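You operate a simulated robot arm through the tools that you are given. There is no shell and no other tool.

You are at the controls of a simulated robot arm. One attempt, no reset.

Task
Pack both white-lidded trays in the carton and seal it with blue tape.
Fine: roll the tape flat and stand the roller back. Set down upright: roller with a blue grip. What is to be rubbed or washed off counts as gone when no trace of it is left.

It is judged by the outcome, as a careful person would: the job done as asked, and still so three seconds after it is handed in. It fails if anything else is knocked over, pushed out of place, dropped, spilled or broken. A push-on lid holds only when it is set on centred and level and pressed home; a screw cap is set on level and turned clockwise until tight.

Robot
A 7-joint arm with a two-finger parallel gripper, fixed in place. Base frame: the origin is at the foot of the arm, x ahead of it, y to its left, z up; the work surface is at about z = 0.86. Units: m, rad, N and s.
With the tool pointing down near the work surface it reaches from about 0.22 to 0.74 m from the base axis. Its first joint turns from -2.897 to 2.897 rad. Payload 1.57 kg.
The TCP is the grasp point between the finger pads, 0.03 m short of the fingertips. In the tool frame z runs along the fingers and y along their closing line. The gripper opens to 0.11 m. The fingers are 0.024 m wide and 0.012 m thick; the gripper's body (0.048 by 0.112 m) begins 0.078 m behind the TCP.
Orientation is that of the tool frame in the base frame, as a unit quaternion [x, y, z, w]. With the fingers straight down and closing along the base's y, the tool's x points along the base's -x, its y along +y and its z along -z.

Tools
- The arm moves only by the tool apply_moves. Its argument "plan" is a list that holds one entry, the list of rows, each a list of 7 numbers: the closure, from 0 (fully open) to 1 (shut), then the shift along the tool's x, y, z in units of 100 mm (1.0 is 100 mm), then the turn, a rotation vector about the tool's x, y, z in units of 180 degrees (1.0 is 180 degrees). In form: [[[fingers, dx, dy, dz, ax, ay, az], ...]]. A call has 1 to 20 rows; each row is the pose to reach, as a shift and turn from the pose commanded when the call began, along the tool's axes at that moment. A call with a number of a shift or a turn outside -1 to 1 is refused whole. Each row takes 0.2 s and may step no farther than 0.05 m and 0.15 rad from the row before; otherwise, or with a gripper value out of range, the whole call is refused. Where a pose cannot be reached the arm comes as near as it can. A force on the tool above 40 N (or 10 N above the force at the start of the call, whichever is more), or a blocked arm, ends the call early, and 0.2 s more pass. Each finger travels about 0.045 m/s and halts on what it meets, pressing with about 35 N; the grip force reading is that of the motor and also rises with nothing between the fingers. The clock runs only during rows and for 0.2 s after the last one: add rows that repeat a pose to give the fingers time. It gives the time, the measured TCP pose, the force on the tool (base axes), the opening and the grip force at its end, in the units of the frame above (readings bear some noise), with the torque about the TCP (base axes, N m) and any sound that the robot's microphone picked up.
- Cameras (640 x 400 px; columns grow to the right, rows downward): "scene" is fixed at [0.4013, -0.5004, 1.5218]; the picture's right is [0.97, 0.26, 0.00], its down [0.26, -0.96, -0.14] and it looks along [-0.04, 0.13, -0.99] (base axes); focal length 214 px, centre (320, 200). "wrist" rides on the gripper at [0.07, 0.016, -0.141] in the tool frame; the picture's right is [-0.23, 0.97, 0.00], its down [-0.86, -0.20, -0.48] and it looks along [-0.47, -0.11, 0.88] (tool axes); focal length 222 px, centre (320, 200).
- get_image(camera): a new picture of that camera. The clock stands still meanwhile.
- lift_body(by): slides the trunk up (or, below 0, down) by that many m; the arm rides with it, the base frame stays. It gives what a move gives, with no picture.
- probe_pixels(camera, pixels): for up to 12 pixels [column, row] of the newest picture of that camera ("zoom" is the newest enlarged one), the place [x, y, z] in the base frame of the surface seen there, good to about 0.003 m. The clock stands still meanwhile.
- inspect(camera, box): a new picture of the part [left, top, right, bottom] of that camera's present view, enlarged. The clock stands still meanwhile.
- job_done(): hands the job in; it is judged then, once.

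Open the gripper and draw the arm clear of the work before you hand the job in, unless the task says otherwise.

The tools are called after ">>>" as a command line: name --argument value ..., lists and objects as JSON in quotes. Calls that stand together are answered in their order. apply_moves: Moves the arm, as the interface text tells. Its arguments: {"type":"object","properties":{"plan":{"type":"array"}},"required":["plan"]} The other tools are called the same way: lift_body (by) slides the trunk up or down; get_image (camera) takes a picture; probe_pixels (camera, pixels) gives the place of the surface under pixels of a picture; inspect (camera, box) takes an enlarged picture of a part of a camera's view; job_done () hands the job in.

At the start:

```text
t: 0.0
position: [0.3448, -0.3027, 1.2687]
tool_rot: [0.001, 1.0, 0.0, 0.0]
contact_force: [-1.0, -0.4, 0.4]
moment: [-0.03, -0.02, -0.01]
opening: 0.1101
gripper_force: 0.0
trunk travel left (down, up): [-0.525, 0.065]
```

scene: 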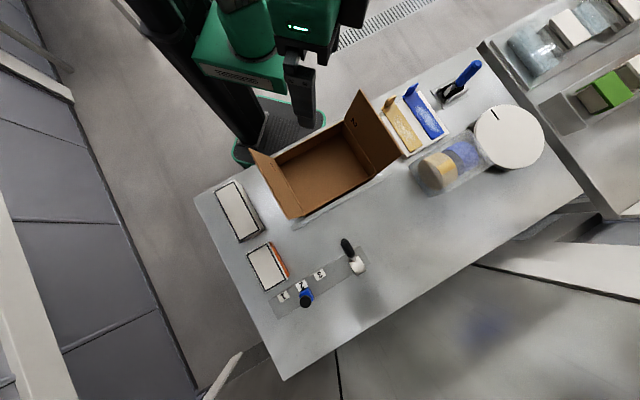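
wrist: 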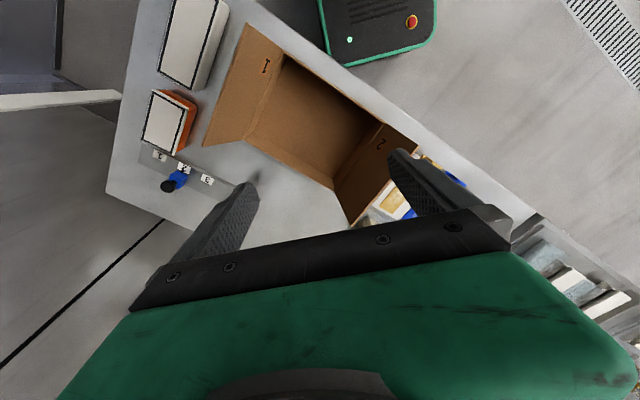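

The scene shows a carton around (330,165), two trays at (238,210) and (268,266), and a roller area near (300,290). I'll zoom in on these before planning.

>>> inspect --camera "scene" --box '[200, 160, 380, 320]'

>>> inspect --camera "scene" --box '[240, 80, 400, 220]'

>>> inspect --camera "scene" --box '[370, 50, 560, 200]'

>>> inspect --camera "wrist" --box '[100, 0, 480, 240]'

```text
2.50 times, centred on (290, 240) of scene
```

zoom: 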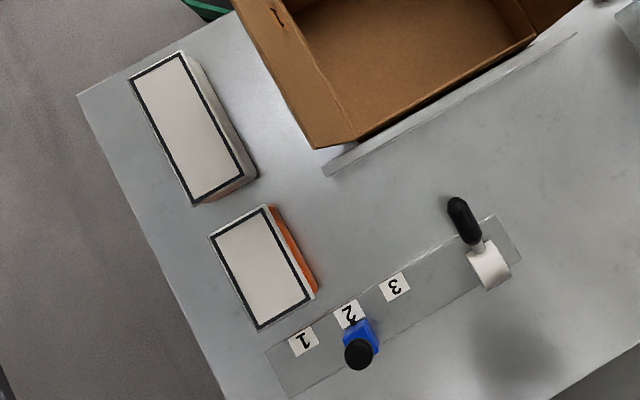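

```text
2.86 times, centred on (320, 150) of scene
```

zoom: 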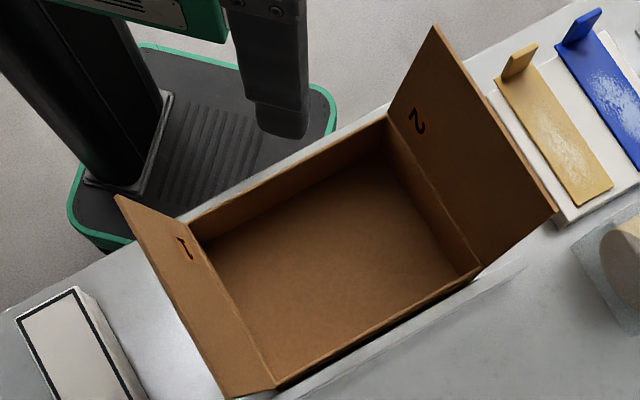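

```text
2.67 times, centred on (465, 125) of scene
```

zoom: 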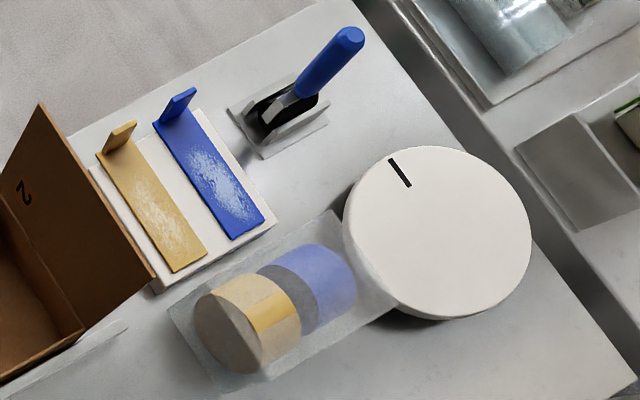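

```text
1.67 times, centred on (290, 120) of wrist
```

zoom: 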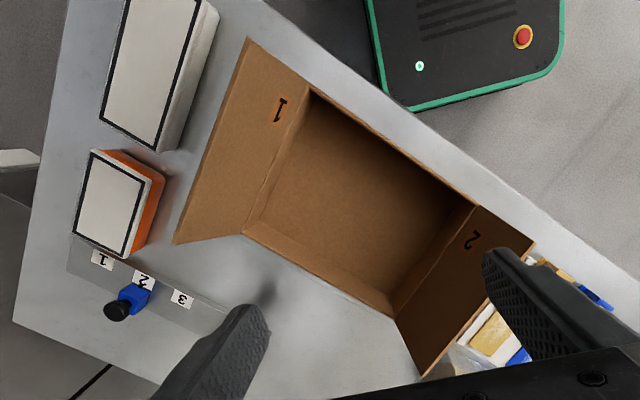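

I'll probe the trays, the carton's edges and flaps, the tape strips and the roller to get their 3D geometry.

>>> inspect --camera "scene" --box '[200, 160, 380, 320]'

>>> probe_pixels --camera "zoom" --pixels '[[135, 80], [182, 55], [243, 180], [195, 200], [255, 178], [213, 237], [264, 208], [309, 298], [260, 326], [316, 290], [358, 352], [461, 208]]'

>>> probe_pixels --camera "zoom" --pixels '[[488, 265], [470, 240], [505, 230], [360, 330], [303, 341], [400, 285], [300, 230], [235, 10], [315, 147], [357, 137], [400, 70], [450, 150]]'

>>> inspect --camera "scene" --box '[240, 80, 400, 220]'

>>> probe_pixels --camera "zoom" --pixels '[[118, 196], [189, 222], [275, 385], [228, 395], [388, 117], [474, 270], [434, 28], [555, 208], [330, 230], [230, 260], [440, 255], [290, 350]]'

>>> inspect --camera "scene" --box '[370, 50, 560, 200]'

>>> probe_pixels --camera "zoom" --pixels '[[180, 105], [165, 125], [210, 180], [245, 232], [155, 200], [120, 140], [190, 260], [350, 40], [305, 85], [270, 105], [300, 130], [260, 150]]'

>>> probe_pixels --camera "zoom" --pixels '[[235, 110], [325, 112], [440, 230], [400, 175], [350, 230], [525, 240], [310, 290], [240, 320], [180, 310], [335, 215], [390, 300], [220, 385]]'

```text
2.50 times, centred on (290, 240) of scene
```

zoom: 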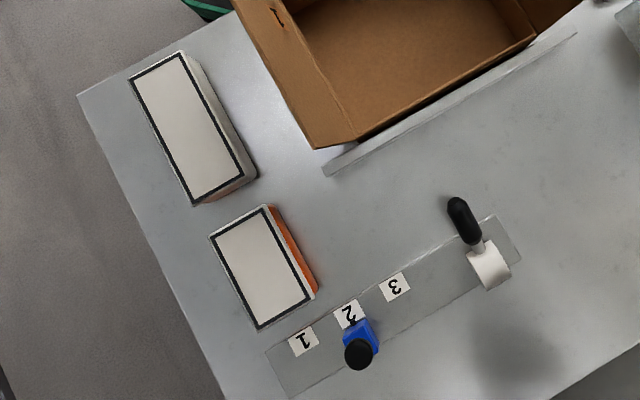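

```text
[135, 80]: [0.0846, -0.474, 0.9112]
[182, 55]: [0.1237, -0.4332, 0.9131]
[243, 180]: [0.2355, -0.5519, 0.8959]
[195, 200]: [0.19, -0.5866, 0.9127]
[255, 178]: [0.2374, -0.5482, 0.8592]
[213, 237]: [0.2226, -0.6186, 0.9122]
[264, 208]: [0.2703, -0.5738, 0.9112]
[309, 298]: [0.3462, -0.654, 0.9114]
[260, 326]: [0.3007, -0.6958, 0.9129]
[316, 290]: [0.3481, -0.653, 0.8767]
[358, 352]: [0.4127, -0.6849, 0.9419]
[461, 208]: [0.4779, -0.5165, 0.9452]
```

```text
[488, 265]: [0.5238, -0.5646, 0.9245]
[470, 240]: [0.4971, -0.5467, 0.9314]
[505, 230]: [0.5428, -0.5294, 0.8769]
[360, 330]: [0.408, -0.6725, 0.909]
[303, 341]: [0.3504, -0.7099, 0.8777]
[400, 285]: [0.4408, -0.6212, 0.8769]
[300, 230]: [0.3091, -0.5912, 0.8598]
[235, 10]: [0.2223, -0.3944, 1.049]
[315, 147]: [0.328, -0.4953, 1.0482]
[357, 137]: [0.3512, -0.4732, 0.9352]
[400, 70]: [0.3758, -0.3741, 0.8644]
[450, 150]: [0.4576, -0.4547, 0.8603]
```

```text
2.86 times, centred on (320, 150) of scene
```

zoom: 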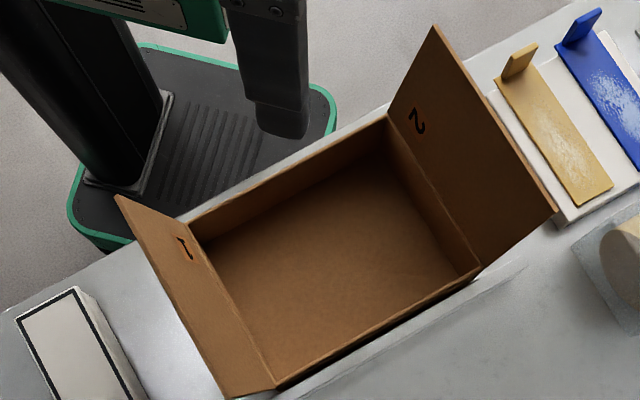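

```text
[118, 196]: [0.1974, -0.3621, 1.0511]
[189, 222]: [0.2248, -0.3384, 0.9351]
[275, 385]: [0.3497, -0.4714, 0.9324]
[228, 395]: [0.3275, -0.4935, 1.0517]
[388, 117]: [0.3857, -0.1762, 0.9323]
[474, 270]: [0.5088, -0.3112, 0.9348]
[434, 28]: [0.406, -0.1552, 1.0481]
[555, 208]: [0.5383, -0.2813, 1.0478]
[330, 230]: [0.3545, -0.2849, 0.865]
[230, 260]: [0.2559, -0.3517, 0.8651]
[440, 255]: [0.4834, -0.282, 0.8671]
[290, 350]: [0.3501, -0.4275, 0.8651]
```

```text
2.67 times, centred on (465, 125) of scene
```

zoom: 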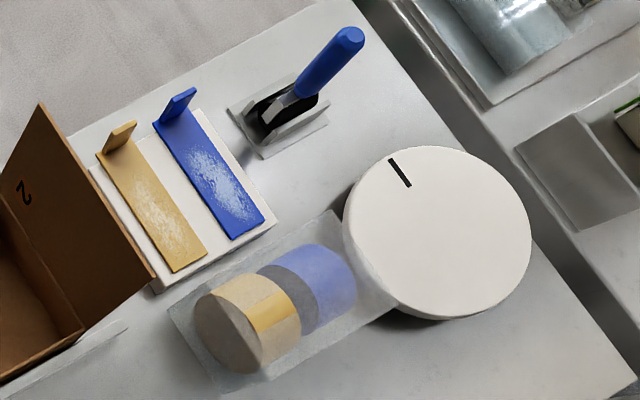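

```text
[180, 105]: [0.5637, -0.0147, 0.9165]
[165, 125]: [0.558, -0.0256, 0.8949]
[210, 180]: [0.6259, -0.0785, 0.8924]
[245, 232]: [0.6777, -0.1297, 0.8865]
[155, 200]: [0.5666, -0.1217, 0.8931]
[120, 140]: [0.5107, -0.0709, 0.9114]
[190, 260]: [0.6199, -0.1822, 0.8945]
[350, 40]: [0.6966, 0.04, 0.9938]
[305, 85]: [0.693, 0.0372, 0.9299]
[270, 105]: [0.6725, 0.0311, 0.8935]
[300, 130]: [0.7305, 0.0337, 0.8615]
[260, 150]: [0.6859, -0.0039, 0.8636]
```

```text
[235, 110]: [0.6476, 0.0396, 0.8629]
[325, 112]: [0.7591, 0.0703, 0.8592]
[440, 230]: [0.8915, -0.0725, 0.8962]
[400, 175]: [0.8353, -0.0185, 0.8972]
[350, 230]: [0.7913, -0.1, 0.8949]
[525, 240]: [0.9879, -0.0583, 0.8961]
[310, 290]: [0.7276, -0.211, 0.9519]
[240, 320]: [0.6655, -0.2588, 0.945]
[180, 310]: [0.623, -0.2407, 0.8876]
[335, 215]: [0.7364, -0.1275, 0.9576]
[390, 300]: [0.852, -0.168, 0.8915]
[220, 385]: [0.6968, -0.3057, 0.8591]
```

Geometry so far: the table frame is turned about 45°, the carton rim is at z≈0.935 with flaps 1 and 2 standing to 1.05, and the tray lids are at z≈0.912. I'll turn the tool 45° so it closes across the trays, and move toward tray A high up.

>>> apply_moves --plan '[[[0, 0.16, -0.16, 0, 0, 0, 0.0417], [0, 0.33, -0.33, 0, 0, 0, 0.0833], [0, 0.5, -0.5, 0, 0, 0, 0.125], [0, 0.66, -0.66, 0, 0, 0, 0.1667], [0, 0.83, -0.83, 0, 0, 0, 0.2083], [0, 1.0, -1.0, 0, 0, 0, 0.25], [0, 1.0, -1.0, 0, 0, 0, 0.25]]]'

>>> get_image --camera "wrist"

>>> get_image --camera "scene"

```text
t: 1.6
position: [0.2443, -0.4025, 1.2696]
tool_rot: [0.384, 0.924, 0.0, 0.0]
contact_force: [1.0, -0.9, 0.6]
moment: [0.01, 0.03, -0.02]
opening: 0.1099
gripper_force: 0.0
trunk travel left (down, up): [-0.525, 0.065]
```

```text
taken
```

wrist: 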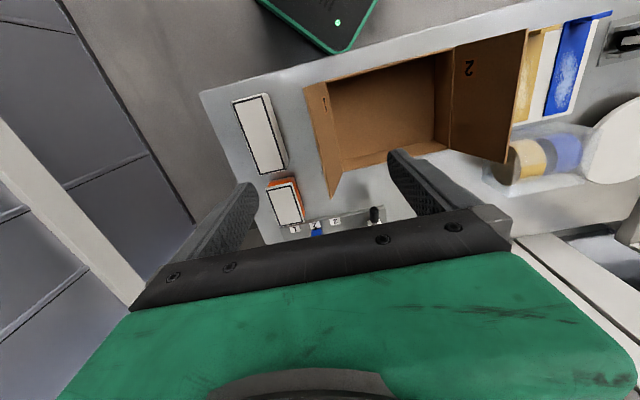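

```text
taken
```

scene: 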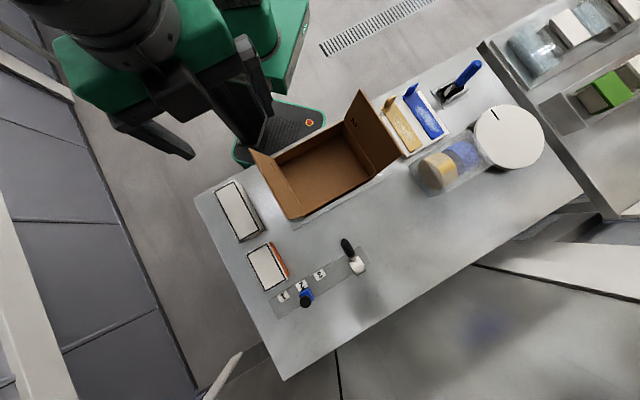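

The tool is now aligned at 45°. I move over tray A, near (0.16,-0.51), and descend to about z=1.07.

>>> apply_moves --plan '[[[0, -0.03, -0.2, 0.2, 0, 0, 0], [0, -0.06, -0.4, 0.4, 0, 0, 0], [0, -0.09, -0.6, 0.6, 0, 0, 0], [0, -0.12, -0.8, 0.8, 0, 0, 0], [0, -0.16, -1.0, 1.0, 0, 0, 0]]]'

>>> apply_moves --plan '[[[0, 0, -0.2, 0.3, 0, 0, 0], [0, 0, -0.38, 0.6, 0, 0, 0], [0, 0, -0.38, 0.95, 0, 0, 0], [0, 0, -0.38, 0.95, 0, 0, 0]]]'

>>> get_image --camera "wrist"

>>> get_image --camera "scene"

```text
t: 2.8
position: [0.1865, -0.4805, 1.1692]
tool_rot: [0.383, 0.924, 0.0, 0.001]
contact_force: [0.3, -1.2, -0.1]
moment: [0.03, 0.0, 0.0]
opening: 0.1102
gripper_force: 0.0
trunk travel left (down, up): [-0.525, 0.065]
```

```text
t: 3.8
position: [0.1569, -0.5081, 1.0739]
tool_rot: [0.382, 0.924, 0.0, 0.0]
contact_force: [-0.7, -0.2, -0.4]
moment: [0.04, 0.03, -0.02]
opening: 0.1096
gripper_force: 0.0
trunk travel left (down, up): [-0.525, 0.065]
```

```text
taken
```

wrist: 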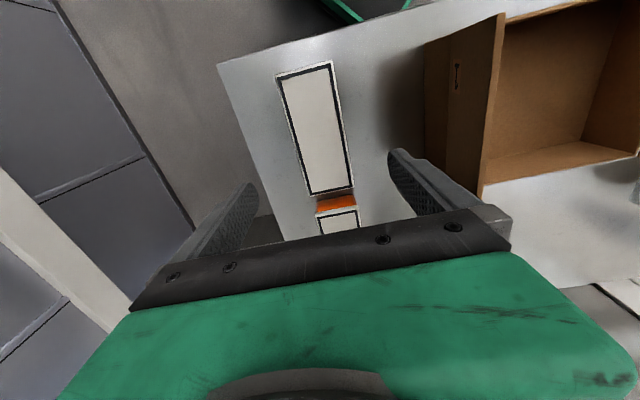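

```text
taken
```

scene: 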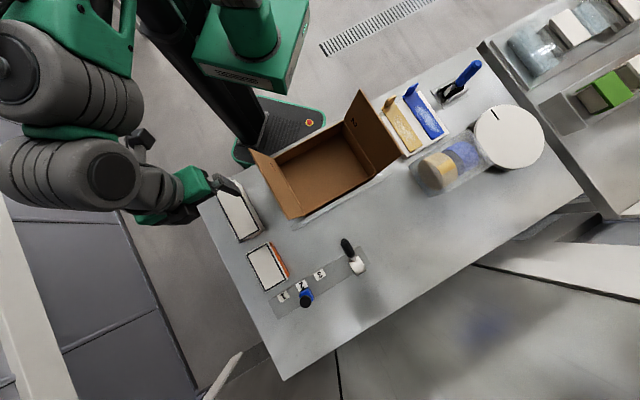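

In the wrist view tray A's lid spans (277,75)–(330,62) to (310,196)–(355,187). I'll enlarge that area and probe its corners exactly.

>>> inspect --camera "wrist" --box '[220, 40, 420, 240]'

>>> probe_pixels --camera "wrist" --pixels '[[279, 76], [331, 64], [353, 185], [311, 194], [304, 70], [342, 120], [292, 130], [332, 190], [315, 130], [340, 150]]'

```text
2.00 times, centred on (320, 140) of wrist
```

zoom: 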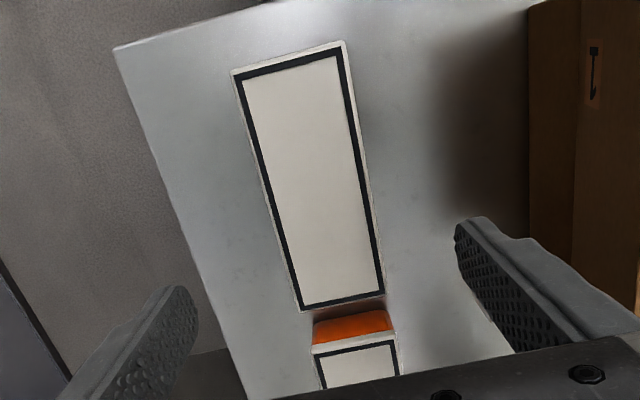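

```text
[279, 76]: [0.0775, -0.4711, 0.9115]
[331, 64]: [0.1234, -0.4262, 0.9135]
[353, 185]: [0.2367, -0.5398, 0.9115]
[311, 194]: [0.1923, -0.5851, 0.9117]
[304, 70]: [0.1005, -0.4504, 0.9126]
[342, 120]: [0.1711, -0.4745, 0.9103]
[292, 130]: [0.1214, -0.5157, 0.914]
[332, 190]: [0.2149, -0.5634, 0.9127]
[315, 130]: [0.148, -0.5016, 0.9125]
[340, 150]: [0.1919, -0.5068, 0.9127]
```

Tray A is 0.066 × 0.162 at exactly 45°, centred at (0.1575,-0.5056), and the TCP is right over it. I descend to z≈0.898, so the fingers hold the tray body, and close.

>>> apply_moves --plan '[[[0, 0.01, 0.02, 0.4, 0, 0, 0], [0, 0.01, 0.02, 0.75, 0, 0, 0], [0, 0.01, 0.02, 1.0, 0, 0, 0]]]'

>>> apply_moves --plan '[[[0, 0, 0, 0.3, 0, 0, 0], [0, 0, 0, 0.55, 0, 0, 0], [0, 0, 0, 0.76, 0, 0, 0], [0, 0, 0, 0.76, 0, 0, 0]]]'

>>> get_image --camera "wrist"

>>> get_image --camera "scene"

```text
t: 4.6
position: [0.1563, -0.5089, 0.9749]
tool_rot: [0.383, 0.924, 0.0, 0.0]
contact_force: [0.4, -0.8, 0.3]
moment: [0.01, 0.01, -0.02]
opening: 0.11
gripper_force: 0.0
trunk travel left (down, up): [-0.525, 0.065]
```

```text
t: 5.6
position: [0.1598, -0.5082, 0.9001]
tool_rot: [0.384, 0.923, -0.001, 0.0]
contact_force: [-0.2, -0.9, -0.4]
moment: [-0.02, -0.04, 0.0]
opening: 0.1101
gripper_force: 0.1
trunk travel left (down, up): [-0.525, 0.065]
```

```text
taken
```

wrist: 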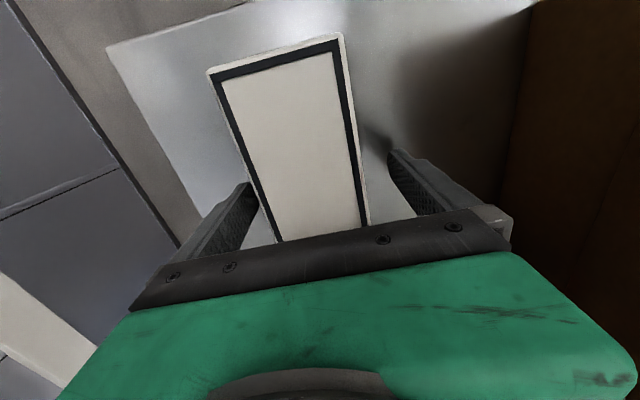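

```text
taken
```

scene: 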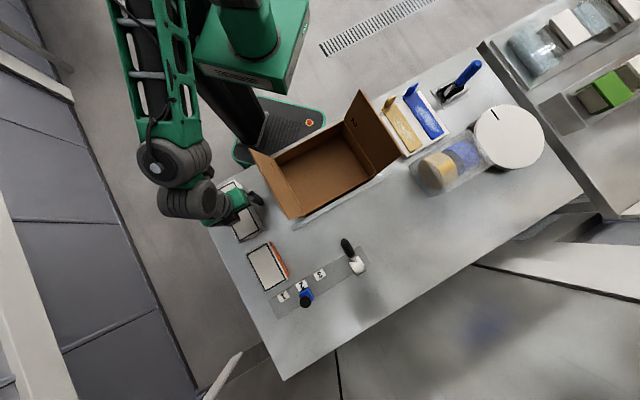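

The fingers straddle tray A's body with clearance on both sides. I close on it.

>>> apply_moves --plan '[[[0.5, 0, 0, 0, 0, 0, 0], [0.5, 0, 0, 0, 0, 0, 0], [0.5, 0, 0, 0, 0, 0, 0], [0.5, 0, 0, 0, 0, 0, 0], [0.5, 0, 0, 0, 0, 0, 0]]]'

```text
t: 6.8
position: [0.1622, -0.5077, 0.899]
tool_rot: [0.382, 0.924, 0.0, 0.0]
contact_force: [-0.8, -0.2, 1.2]
moment: [-0.15, -0.04, -0.06]
opening: 0.0716
gripper_force: 34.9
trunk travel left (down, up): [-0.525, 0.065]
```

Gripped at 0.0716 m with 35 N. I lift tray A straight up and level.

>>> apply_moves --plan '[[[0.5, 0, 0, -0.05, 0, 0, 0], [0.5, 0, 0, -0.2, 0, 0, 0], [0.5, 0, 0, -0.4, 0, 0, 0], [0.5, 0, 0, -0.6, 0, 0, 0], [0.5, 0, 0, -0.8, 0, 0, 0], [0.5, 0, 0, -1.0, 0, 0, 0]]]'

>>> get_image --camera "wrist"

>>> get_image --camera "scene"

```text
t: 8.2
position: [0.1613, -0.5099, 0.9998]
tool_rot: [0.383, 0.924, 0.0, 0.0]
contact_force: [0.2, -0.6, -2.1]
moment: [0.03, 0.03, -0.02]
opening: 0.0714
gripper_force: 35.0
trunk travel left (down, up): [-0.525, 0.065]
```

```text
taken
```

wrist: 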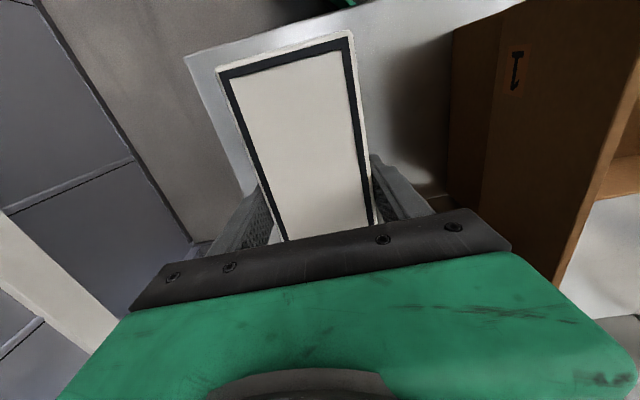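

```text
taken
```

scene: 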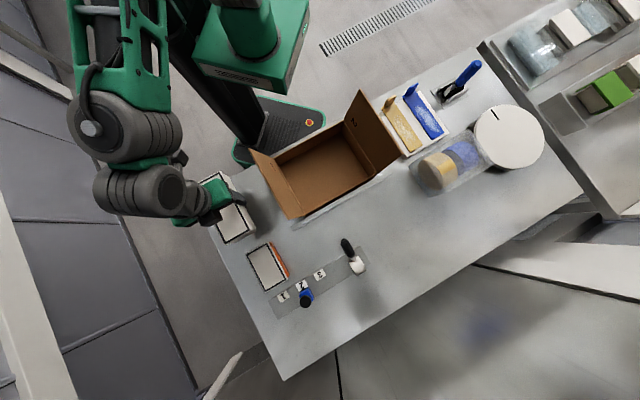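

Tray A hangs level and the lid is in place. I raise it above the flap tops (z 1.05) and carry it over the carton.

>>> apply_moves --plan '[[[0.5, 0, 0, -0.2, 0, 0, 0], [0.5, 0, 0, -0.5, 0, 0, 0], [0.5, 0, 0, -0.8, 0, 0, 0], [0.5, 0, 0, -1.0, 0, 0, 0]]]'

>>> apply_moves --plan '[[[0.5, 0, 0, -0.2, 0, 0, 0], [0.5, 0, 0, -0.4, 0, 0, 0], [0.5, 0, 0.15, -0.5, 0, 0, 0], [0.5, -0.05, 0.4, -0.5, 0, 0, 0], [0.5, -0.1, 0.65, -0.5, 0, 0, 0], [0.5, -0.15, 0.85, -0.5, 0, 0, 0], [0.5, -0.2, 1.0, -0.5, 0, 0, 0]]]'

>>> apply_moves --plan '[[[0.5, 0, 0.25, 0, 0, 0, 0], [0.5, 0, 0.5, 0, 0, 0, 0], [0.5, 0, 0.75, 0, 0, 0, 0], [0.5, 0, 1.0, 0, 0, 0, 0], [0.5, 0, 1.0, 0, 0, 0, 0]]]'

>>> get_image --camera "wrist"

>>> get_image --camera "scene"

```text
t: 9.2
position: [0.1583, -0.5102, 1.0986]
tool_rot: [0.383, 0.924, 0.0, 0.0]
contact_force: [0.2, 0.0, -3.0]
moment: [0.02, 0.03, -0.01]
opening: 0.0716
gripper_force: 34.7
trunk travel left (down, up): [-0.525, 0.065]
```

```text
t: 10.8
position: [0.2427, -0.453, 1.149]
tool_rot: [0.383, 0.924, 0.0, -0.001]
contact_force: [0.1, 0.5, -2.2]
moment: [0.0, 0.01, 0.02]
opening: 0.0714
gripper_force: 34.8
trunk travel left (down, up): [-0.525, 0.065]
```

```text
t: 12.0
position: [0.3143, -0.3822, 1.148]
tool_rot: [0.383, 0.924, 0.0, -0.001]
contact_force: [-1.2, 0.1, -3.1]
moment: [-0.03, -0.02, 0.0]
opening: 0.0719
gripper_force: 34.5
trunk travel left (down, up): [-0.525, 0.065]
```

```text
taken
```

wrist: 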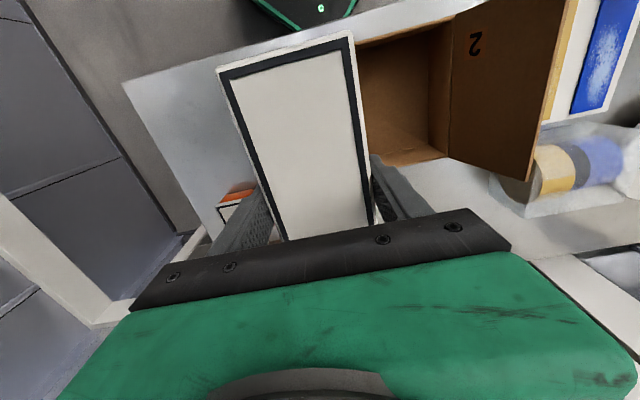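

```text
taken
```

scene: 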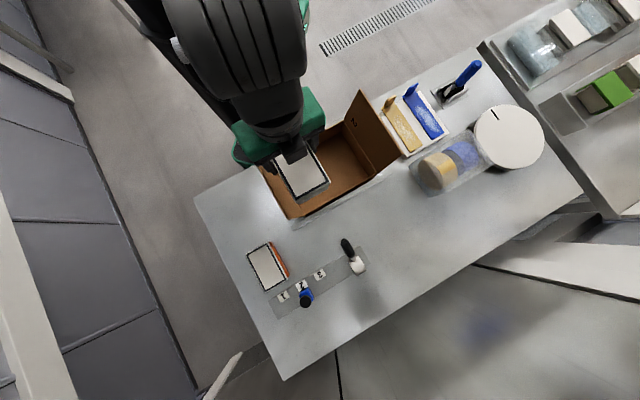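

The tray is over the carton. I probe the lid's corners and the carton rim on both sides to check the alignment across the carton.

>>> probe_pixels --camera "wrist" --pixels '[[220, 74], [351, 34], [372, 220], [285, 235], [300, 60], [365, 45], [435, 28], [440, 155], [400, 163], [448, 90], [470, 20], [530, 175]]'

>>> inspect --camera "scene" --box '[240, 80, 400, 240]'

```text
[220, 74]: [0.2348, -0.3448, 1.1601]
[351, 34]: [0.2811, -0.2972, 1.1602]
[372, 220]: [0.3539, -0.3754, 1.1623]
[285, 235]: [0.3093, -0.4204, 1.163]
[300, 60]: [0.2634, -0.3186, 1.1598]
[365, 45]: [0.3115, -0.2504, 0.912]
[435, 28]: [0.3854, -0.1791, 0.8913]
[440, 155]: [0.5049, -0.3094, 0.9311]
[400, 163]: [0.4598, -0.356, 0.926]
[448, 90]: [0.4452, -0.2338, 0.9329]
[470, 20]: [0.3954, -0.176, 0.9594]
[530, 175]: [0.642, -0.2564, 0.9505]
```

```text
2.50 times, centred on (320, 160) of scene
```

zoom: 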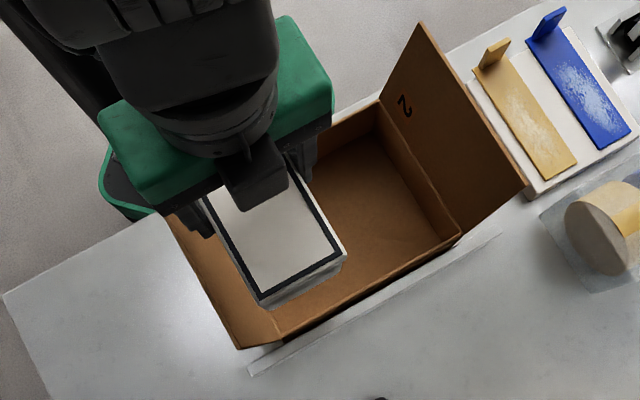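

The lid's near edge is at v≈0.409 and the carton centre at v≈0.489, so it looks centred. I cross-check the lid's far edge and the rims in the scene zoom.

>>> probe_pixels --camera "zoom" --pixels '[[344, 255], [262, 298], [283, 335], [278, 340], [370, 283], [372, 290], [458, 236], [350, 118], [378, 103], [352, 125], [240, 345], [460, 243]]'

```text
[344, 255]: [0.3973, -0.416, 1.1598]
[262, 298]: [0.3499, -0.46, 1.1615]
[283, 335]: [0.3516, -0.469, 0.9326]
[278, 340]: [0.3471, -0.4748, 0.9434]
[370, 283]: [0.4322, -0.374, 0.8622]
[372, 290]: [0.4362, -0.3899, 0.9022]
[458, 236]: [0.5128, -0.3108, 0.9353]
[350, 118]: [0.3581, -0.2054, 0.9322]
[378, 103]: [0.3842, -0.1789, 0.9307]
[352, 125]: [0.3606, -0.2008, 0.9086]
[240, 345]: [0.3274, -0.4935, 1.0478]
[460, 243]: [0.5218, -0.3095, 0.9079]
```

Centred within about 1 mm across. I shift 23 mm along the carton and lower tray A in stages.

>>> apply_moves --plan '[[[0.5, 0.01, 0.12, 0, 0, 0, 0], [0.5, 0.01, 0.23, 0.1, 0, 0, 0], [0.5, 0.01, 0.23, 0.3, 0, 0, 0], [0.5, 0.01, 0.23, 0.55, 0, 0, 0], [0.5, 0.01, 0.23, 0.8, 0, 0, 0], [0.5, 0.01, 0.23, 1.0, 0, 0, 0], [0.5, 0.01, 0.23, 1.0, 0, 0, 0]]]'

>>> get_image --camera "scene"

>>> get_image --camera "wrist"

```text
t: 13.6
position: [0.3297, -0.3656, 1.046]
tool_rot: [0.383, 0.924, -0.001, 0.0]
contact_force: [-0.3, -0.4, -2.9]
moment: [0.0, 0.02, 0.01]
opening: 0.0718
gripper_force: 34.8
trunk travel left (down, up): [-0.525, 0.065]
```

```text
taken
```

scene: 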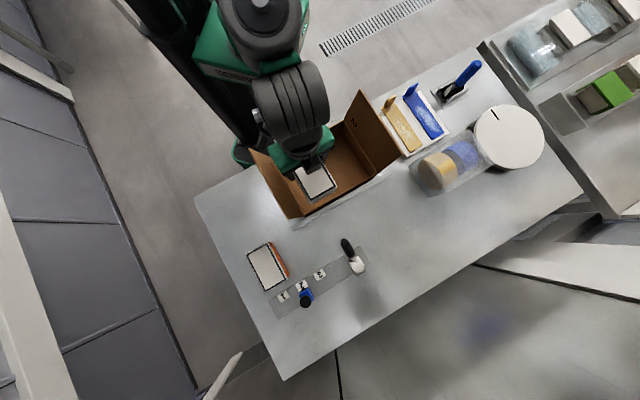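

```text
taken
```

wrist: 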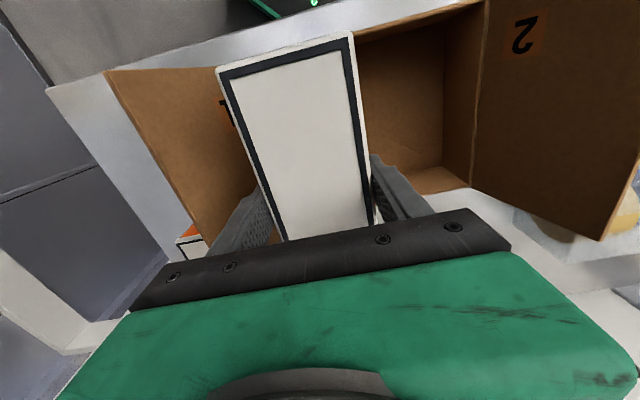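

Clear so far, with the tray bottom near z≈1.01. I lower it another 0.1 m into the carton, slowly.

>>> apply_moves --plan '[[[0.5, 0, 0, 0.2, 0, 0, 0], [0.5, 0, 0, 0.4, 0, 0, 0], [0.5, 0, 0, 0.6, 0, 0, 0], [0.5, 0, 0, 0.8, 0, 0, 0], [0.5, 0, 0, 0.95, 0, 0, 0], [0.5, 0, 0, 0.95, 0, 0, 0]]]'

>>> inspect --camera "scene" --box '[240, 80, 400, 240]'

>>> get_image --camera "wrist"

```text
t: 15.0
position: [0.3303, -0.3643, 0.955]
tool_rot: [0.383, 0.924, 0.001, 0.0]
contact_force: [0.1, -0.2, -2.2]
moment: [0.0, -0.03, -0.03]
opening: 0.0718
gripper_force: 35.0
trunk travel left (down, up): [-0.525, 0.065]
```

```text
2.50 times, centred on (320, 160) of scene
```

zoom: 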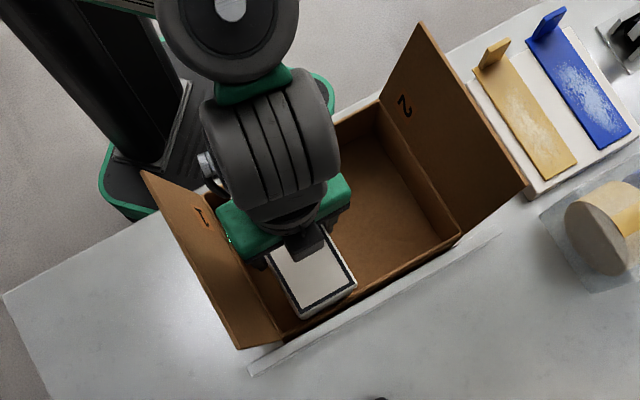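

```text
taken
```

wrist: 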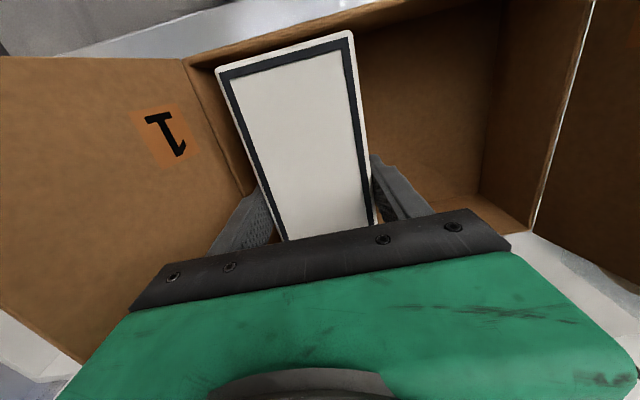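

The tray is inside the walls with no contact. I lower the remaining ~50 mm to touch the floor.

>>> apply_moves --plan '[[[0.5, 0, 0, 0.15, 0, 0, 0], [0.5, 0, 0, 0.3, 0, 0, 0], [0.5, 0, 0, 0.4, 0, 0, 0], [0.5, 0, 0, 0.46, 0, 0, 0], [0.5, 0, 0, 0.5, 0, 0, 0], [0.5, 0, 0, 0.5, 0, 0, 0]]]'

>>> get_image --camera "wrist"

```text
t: 16.4
position: [0.3312, -0.3639, 0.9052]
tool_rot: [0.383, 0.924, -0.001, 0.001]
contact_force: [-1.8, 3.3, 17.1]
moment: [0.8, 0.64, -0.04]
opening: 0.0718
gripper_force: 35.5
trunk travel left (down, up): [-0.525, 0.065]
```

```text
taken
```

wrist: 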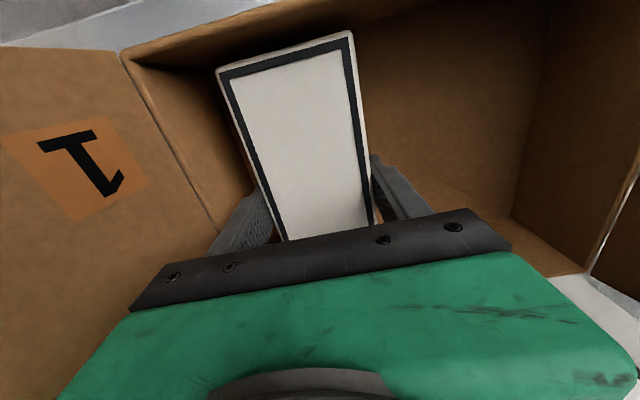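

It rests on the carton floor (17 N upward). I open just a little, so the fingers stay clear of the walls, and rise.

>>> apply_moves --plan '[[[0.5, 0, 0, -0.01, 0, 0, 0], [0.28, 0, 0, -0.01, 0, 0, 0], [0.28, 0, 0, -0.01, 0, 0, 0], [0.28, 0, 0, -0.01, 0, 0, 0], [0.28, 0, 0, -0.2, 0, 0, 0], [0.28, 0, 0, -0.45, 0, 0, 0], [0.28, 0, 0, -0.7, 0, 0, 0], [0.28, 0, 0, -1.0, 0, 0, 0]]]'

>>> get_image --camera "wrist"

>>> inspect --camera "scene" --box '[240, 80, 400, 240]'

```text
t: 18.2
position: [0.3308, -0.3657, 1.0036]
tool_rot: [0.383, 0.924, 0.0, 0.0]
contact_force: [-0.8, 0.4, -0.8]
moment: [-0.02, 0.01, 0.01]
opening: 0.0794
gripper_force: 0.0
trunk travel left (down, up): [-0.525, 0.065]
```

```text
taken
```

wrist: 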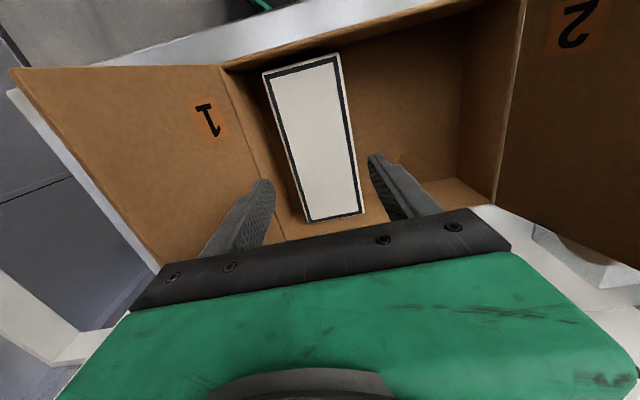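

```text
2.50 times, centred on (320, 160) of scene
```

zoom: 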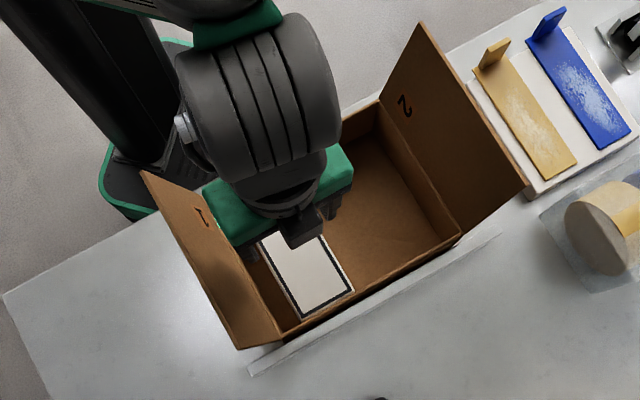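

Tray A sits well in the carton. I rise clear of flap 1 and travel to tray B, near (0.285,-0.636).

>>> apply_moves --plan '[[[0.28, 0, 0, -0.4, 0, 0, 0], [0.28, 0, 0, -0.8, 0, 0, 0], [0.28, -0.3, 0, -1.0, 0, 0, 0], [0.1, -0.65, -0.2, -1.0, 0, 0, 0], [0, -1.0, -0.5, -1.0, 0, 0, 0], [0, -1.0, -1.0, -1.0, 0, 0, 0]]]'

>>> apply_moves --plan '[[[0, -0.2, -0.4, 0, 0, 0, 0], [0, -0.4, -0.8, 0, 0, 0, 0], [0, -0.59, -1.0, 0, 0, 0, 0], [0, -0.59, -1.0, 0.4, 0, 0, 0], [0, -0.59, -1.0, 0.4, 0, 0, 0]]]'

>>> get_image --camera "wrist"

>>> get_image --camera "scene"

```text
t: 19.6
position: [0.3275, -0.508, 1.1064]
tool_rot: [0.383, 0.924, 0.0, 0.0]
contact_force: [0.2, 0.4, -0.3]
moment: [0.05, 0.01, 0.01]
opening: 0.11
gripper_force: 0.0
trunk travel left (down, up): [-0.525, 0.065]
```

```text
t: 20.8
position: [0.3017, -0.6171, 1.0678]
tool_rot: [0.383, 0.924, -0.001, 0.001]
contact_force: [-0.3, -0.2, 0.0]
moment: [0.04, 0.01, 0.02]
opening: 0.1099
gripper_force: 0.0
out of reach, approached as far as the arm can: row 3
trunk travel left (down, up): [-0.525, 0.065]
```

```text
taken
```

wrist: 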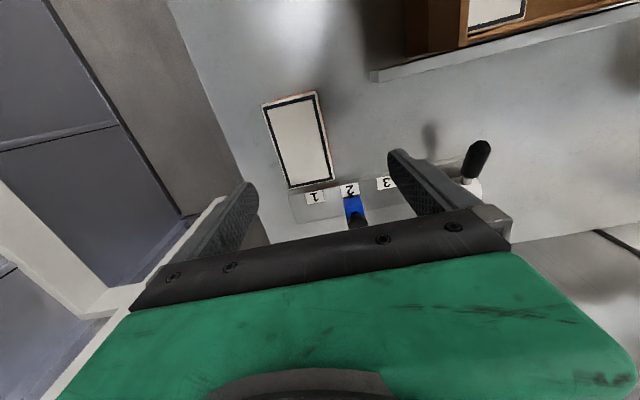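

```text
taken
```

scene: 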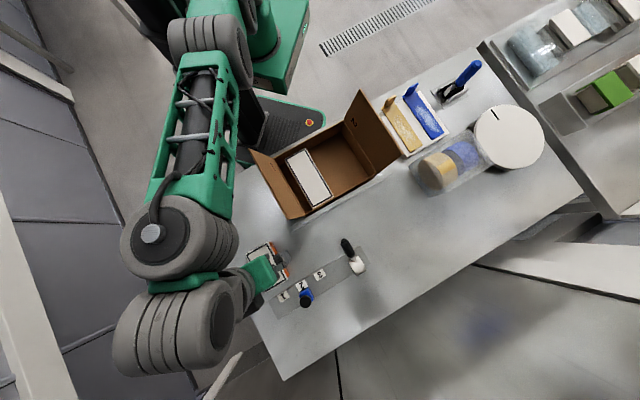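

Tray B's lid spans (263,103)–(318,90) to (289,188)–(333,180). I probe its corners and the nearby rail objects.

>>> inspect --camera "wrist" --box '[230, 70, 510, 245]'

>>> probe_pixels --camera "wrist" --pixels '[[265, 106], [317, 93], [331, 178], [290, 186], [298, 140], [355, 208], [290, 200], [477, 160], [350, 188], [315, 196]]'

```text
2.29 times, centred on (370, 158) of wrist
```

zoom: 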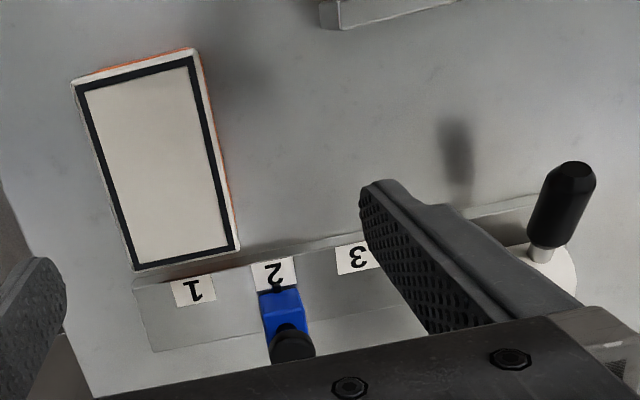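

```text
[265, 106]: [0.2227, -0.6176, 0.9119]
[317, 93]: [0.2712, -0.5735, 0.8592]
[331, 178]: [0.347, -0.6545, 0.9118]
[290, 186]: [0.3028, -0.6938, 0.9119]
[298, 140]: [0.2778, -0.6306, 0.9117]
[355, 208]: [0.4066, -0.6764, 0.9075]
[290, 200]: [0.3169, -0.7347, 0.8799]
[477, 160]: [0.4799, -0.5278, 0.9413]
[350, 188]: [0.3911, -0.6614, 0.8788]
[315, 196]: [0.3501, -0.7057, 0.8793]
```

Tray B is centred at (0.285,-0.636), again at 45°. The rail gadget lies well clear, on the far side. I shift 25 mm sideways and descend to a check height.

>>> apply_moves --plan '[[[0, 0, -0.12, 0.2, 0, 0, 0], [0, 0, -0.25, 0.4, 0, 0, 0], [0, 0, -0.25, 0.65, 0, 0, 0], [0, 0, -0.25, 0.9, 0, 0, 0], [0, 0, -0.25, 0.9, 0, 0, 0]]]'

>>> get_image --camera "wrist"

>>> get_image --camera "scene"

```text
t: 22.0
position: [0.2854, -0.6363, 0.9758]
tool_rot: [0.382, 0.924, 0.0, 0.0]
contact_force: [0.1, 0.4, -0.6]
moment: [0.0, 0.03, -0.01]
opening: 0.11
gripper_force: 0.1
trunk travel left (down, up): [-0.525, 0.065]
```

```text
taken
```

wrist: 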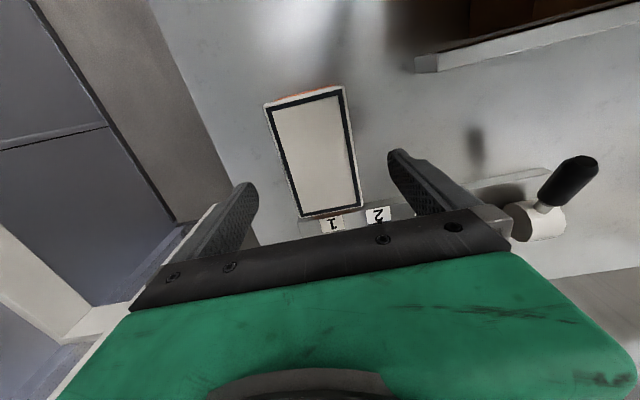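

```text
taken
```

scene: 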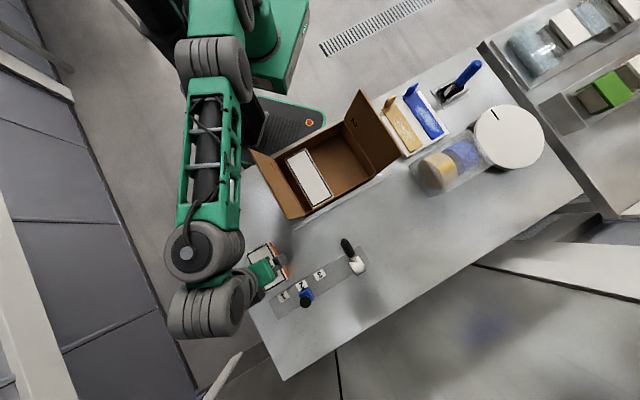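

The TCP is right over tray B's centre. I descend 78 mm and close.

>>> apply_moves --plan '[[[0, 0, 0, 0.3, 0, 0, 0], [0, 0, 0, 0.55, 0, 0, 0], [0, 0, 0, 0.78, 0, 0, 0], [0, 0, 0, 0.78, 0, 0, 0], [0.5, 0, 0, 0.78, 0, 0, 0], [0.5, 0, 0, 0.78, 0, 0, 0], [0.5, 0, 0, 0.78, 0, 0, 0], [0.5, 0, 0, 0.78, 0, 0, 0], [0.5, 0, 0, 0.78, 0, 0, 0]]]'

>>> get_image --camera "wrist"

```text
t: 24.0
position: [0.2835, -0.6347, 0.8958]
tool_rot: [0.382, 0.924, 0.0, 0.0]
contact_force: [0.4, -0.1, 0.1]
moment: [-0.1, -0.08, -0.03]
opening: 0.0718
gripper_force: 35.2
trunk travel left (down, up): [-0.525, 0.065]
```

```text
taken
```

wrist: 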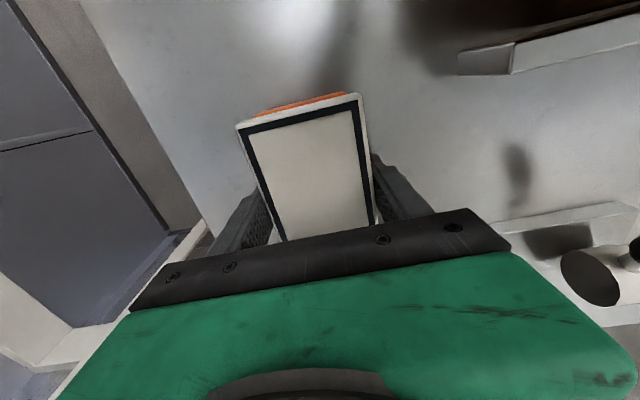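

Gripped at 0.0718 m. I lift tray B, then raise it further while drawing in toward the carton.

>>> apply_moves --plan '[[[0.5, 0, 0, -0.05, 0, 0, 0], [0.5, 0, 0, -0.2, 0, 0, 0], [0.5, 0, 0, -0.4, 0, 0, 0], [0.5, 0, 0, -0.6, 0, 0, 0], [0.5, 0, 0, -0.8, 0, 0, 0], [0.5, 0, 0, -1.0, 0, 0, 0]]]'

>>> apply_moves --plan '[[[0.5, 0.1, 0, -0.25, 0, 0, 0], [0.5, 0.2, 0, -0.5, 0, 0, 0], [0.5, 0.3, 0, -0.75, 0, 0, 0], [0.5, 0.4, 0, -1.0, 0, 0, 0], [0.5, 0.4, 0, -1.0, 0, 0, 0]]]'

>>> get_image --camera "wrist"

>>> get_image --camera "scene"

```text
t: 25.4
position: [0.2835, -0.6386, 0.9941]
tool_rot: [0.382, 0.924, 0.0, -0.002]
contact_force: [0.0, -0.2, -1.4]
moment: [0.0, -0.01, 0.01]
opening: 0.0718
gripper_force: 34.6
trunk travel left (down, up): [-0.525, 0.065]
```

```text
t: 26.6
position: [0.2542, -0.6081, 1.0944]
tool_rot: [0.383, 0.924, -0.001, 0.0]
contact_force: [0.8, 0.0, -1.9]
moment: [0.01, 0.01, -0.02]
opening: 0.0715
gripper_force: 35.0
trunk travel left (down, up): [-0.525, 0.065]
```

```text
taken
```

wrist: 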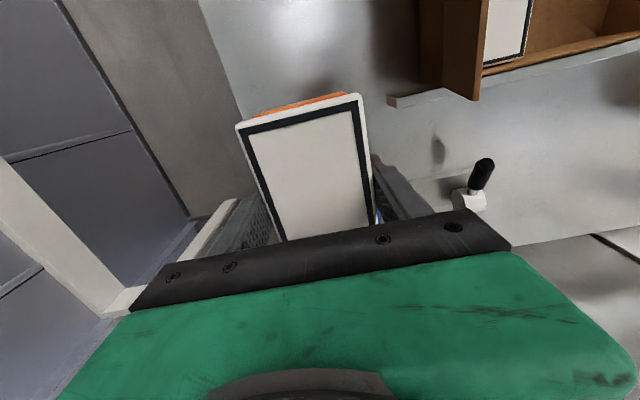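

```text
taken
```

scene: 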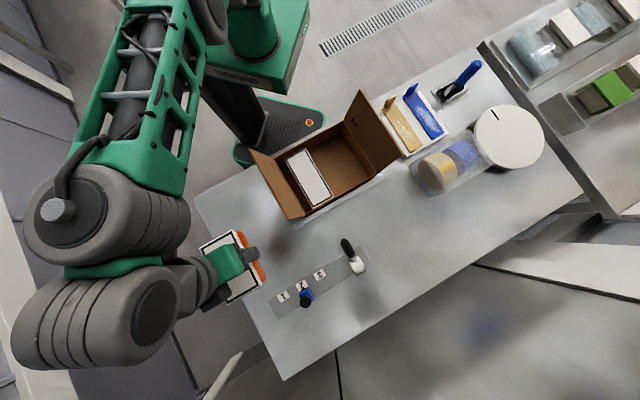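

Tray B is level. I raise 5 cm more and carry it across over the carton toward the right-hand half.

>>> apply_moves --plan '[[[0.5, 0.2, 0, -0.25, 0, 0, 0], [0.5, 0.4, 0, -0.5, 0, 0, 0], [0.5, 0.5, 0.25, -0.5, 0, 0, 0], [0.5, 0.6, 0.5, -0.5, 0, 0, 0], [0.5, 0.7, 0.75, -0.5, 0, 0, 0], [0.5, 0.8, 1.0, -0.5, 0, 0, 0]]]'

>>> apply_moves --plan '[[[0.5, 0.1, 0.25, 0, 0, 0, 0], [0.5, 0.2, 0.5, 0, 0, 0, 0], [0.5, 0.3, 0.75, 0, 0, 0, 0], [0.5, 0.4, 1.0, 0, 0, 0, 0]]]'

>>> apply_moves --plan '[[[0.5, 0, 0.25, 0, 0, 0, 0], [0.5, 0, 0.5, 0, 0, 0, 0], [0.5, 0, 0.75, 0, 0, 0, 0], [0.5, 0, 1.0, 0, 0, 0, 0], [0.5, 0, 1.0, 0, 0, 0, 0]]]'

>>> get_image --camera "wrist"

>>> inspect --camera "scene" --box '[240, 80, 400, 240]'

```text
t: 28.0
position: [0.271, -0.4799, 1.1457]
tool_rot: [0.382, 0.924, 0.0, 0.0]
contact_force: [-0.3, 0.3, -1.6]
moment: [-0.01, 0.02, 0.03]
opening: 0.0719
gripper_force: 35.1
trunk travel left (down, up): [-0.525, 0.065]
```

```text
t: 29.0
position: [0.3141, -0.3827, 1.145]
tool_rot: [0.383, 0.924, -0.001, 0.0]
contact_force: [-0.8, -0.5, -1.7]
moment: [-0.01, 0.02, -0.01]
opening: 0.0719
gripper_force: 34.7
trunk travel left (down, up): [-0.525, 0.065]
```

```text
t: 30.2
position: [0.3835, -0.3126, 1.1456]
tool_rot: [0.382, 0.924, 0.0, 0.0]
contact_force: [-0.6, -0.4, -2.2]
moment: [-0.02, -0.03, -0.02]
opening: 0.0721
gripper_force: 34.8
trunk travel left (down, up): [-0.525, 0.065]
```

```text
taken
```

wrist: 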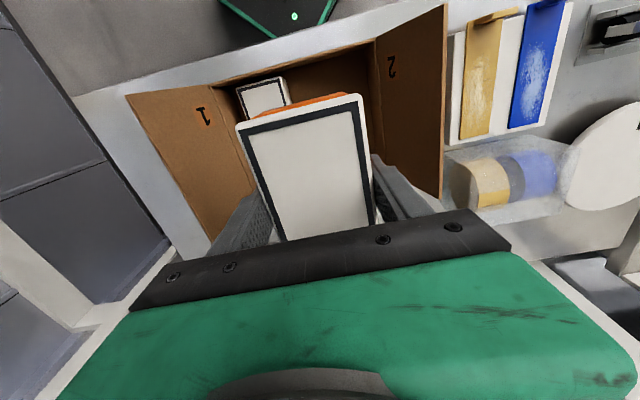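

```text
2.50 times, centred on (320, 160) of scene
```

zoom: 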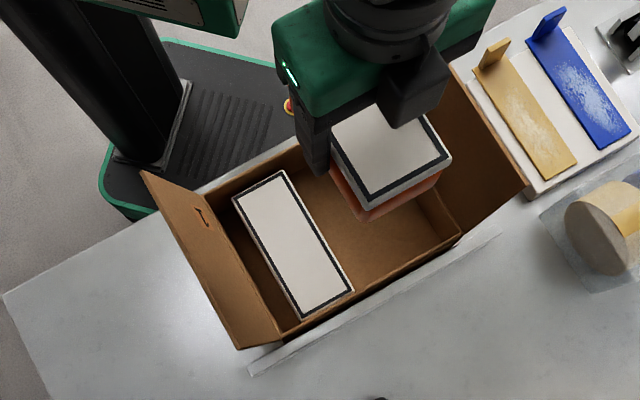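

I probe tray A's right edge and the carton's right rim, to choose B's slot exactly.

>>> probe_pixels --camera "zoom" --pixels '[[284, 173], [351, 289], [234, 201], [302, 317], [457, 237], [440, 210], [384, 105], [425, 243], [245, 260], [280, 330]]'

```text
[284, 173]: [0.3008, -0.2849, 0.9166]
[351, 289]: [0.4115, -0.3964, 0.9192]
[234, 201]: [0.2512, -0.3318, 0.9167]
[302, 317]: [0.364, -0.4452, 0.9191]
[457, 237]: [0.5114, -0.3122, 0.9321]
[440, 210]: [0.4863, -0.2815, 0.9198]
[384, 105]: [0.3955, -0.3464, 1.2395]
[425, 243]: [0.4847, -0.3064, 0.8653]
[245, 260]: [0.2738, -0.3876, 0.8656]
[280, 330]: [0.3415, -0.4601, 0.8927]
```

The free slot runs from u≈0.0135 to 0.139, so I centre B at u≈0.077 and lower it.

>>> apply_moves --plan '[[[0.5, 0.03, 0.12, 0, 0, 0, 0], [0.5, 0.03, 0.26, 0.1, 0, 0, 0], [0.5, 0.03, 0.26, 0.3, 0, 0, 0], [0.5, 0.03, 0.26, 0.55, 0, 0, 0], [0.5, 0.03, 0.26, 0.8, 0, 0, 0], [0.5, 0.03, 0.26, 1.0, 0, 0, 0], [0.5, 0.03, 0.26, 1.0, 0, 0, 0]]]'

>>> apply_moves --plan '[[[0.5, 0, 0, 0.2, 0, 0, 0], [0.5, 0, 0, 0.4, 0, 0, 0], [0.5, 0, 0, 0.6, 0, 0, 0], [0.5, 0, 0, 0.8, 0, 0, 0], [0.5, 0, 0, 0.95, 0, 0, 0], [0.5, 0, 0, 0.95, 0, 0, 0]]]'

>>> get_image --camera "wrist"

>>> inspect --camera "scene" --box '[240, 80, 400, 240]'

```text
t: 31.8
position: [0.3996, -0.2887, 1.0433]
tool_rot: [0.383, 0.924, 0.0, 0.0]
contact_force: [0.3, 0.0, -1.6]
moment: [0.0, -0.03, 0.01]
opening: 0.0718
gripper_force: 35.3
trunk travel left (down, up): [-0.525, 0.065]
```

```text
t: 33.2
position: [0.3997, -0.2923, 0.9511]
tool_rot: [0.383, 0.924, 0.0, 0.001]
contact_force: [0.4, 0.7, -2.4]
moment: [-0.01, 0.01, -0.01]
opening: 0.072
gripper_force: 35.2
trunk travel left (down, up): [-0.525, 0.065]
```

```text
taken
```

wrist: 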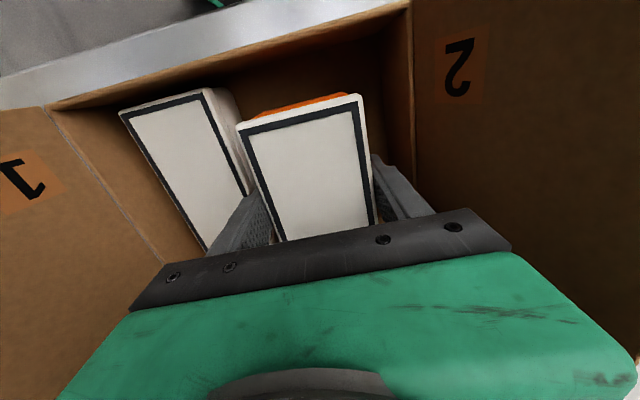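

```text
2.50 times, centred on (320, 160) of scene
```

zoom: 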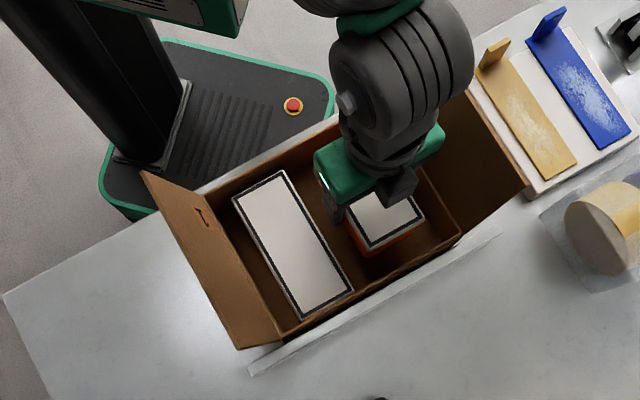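

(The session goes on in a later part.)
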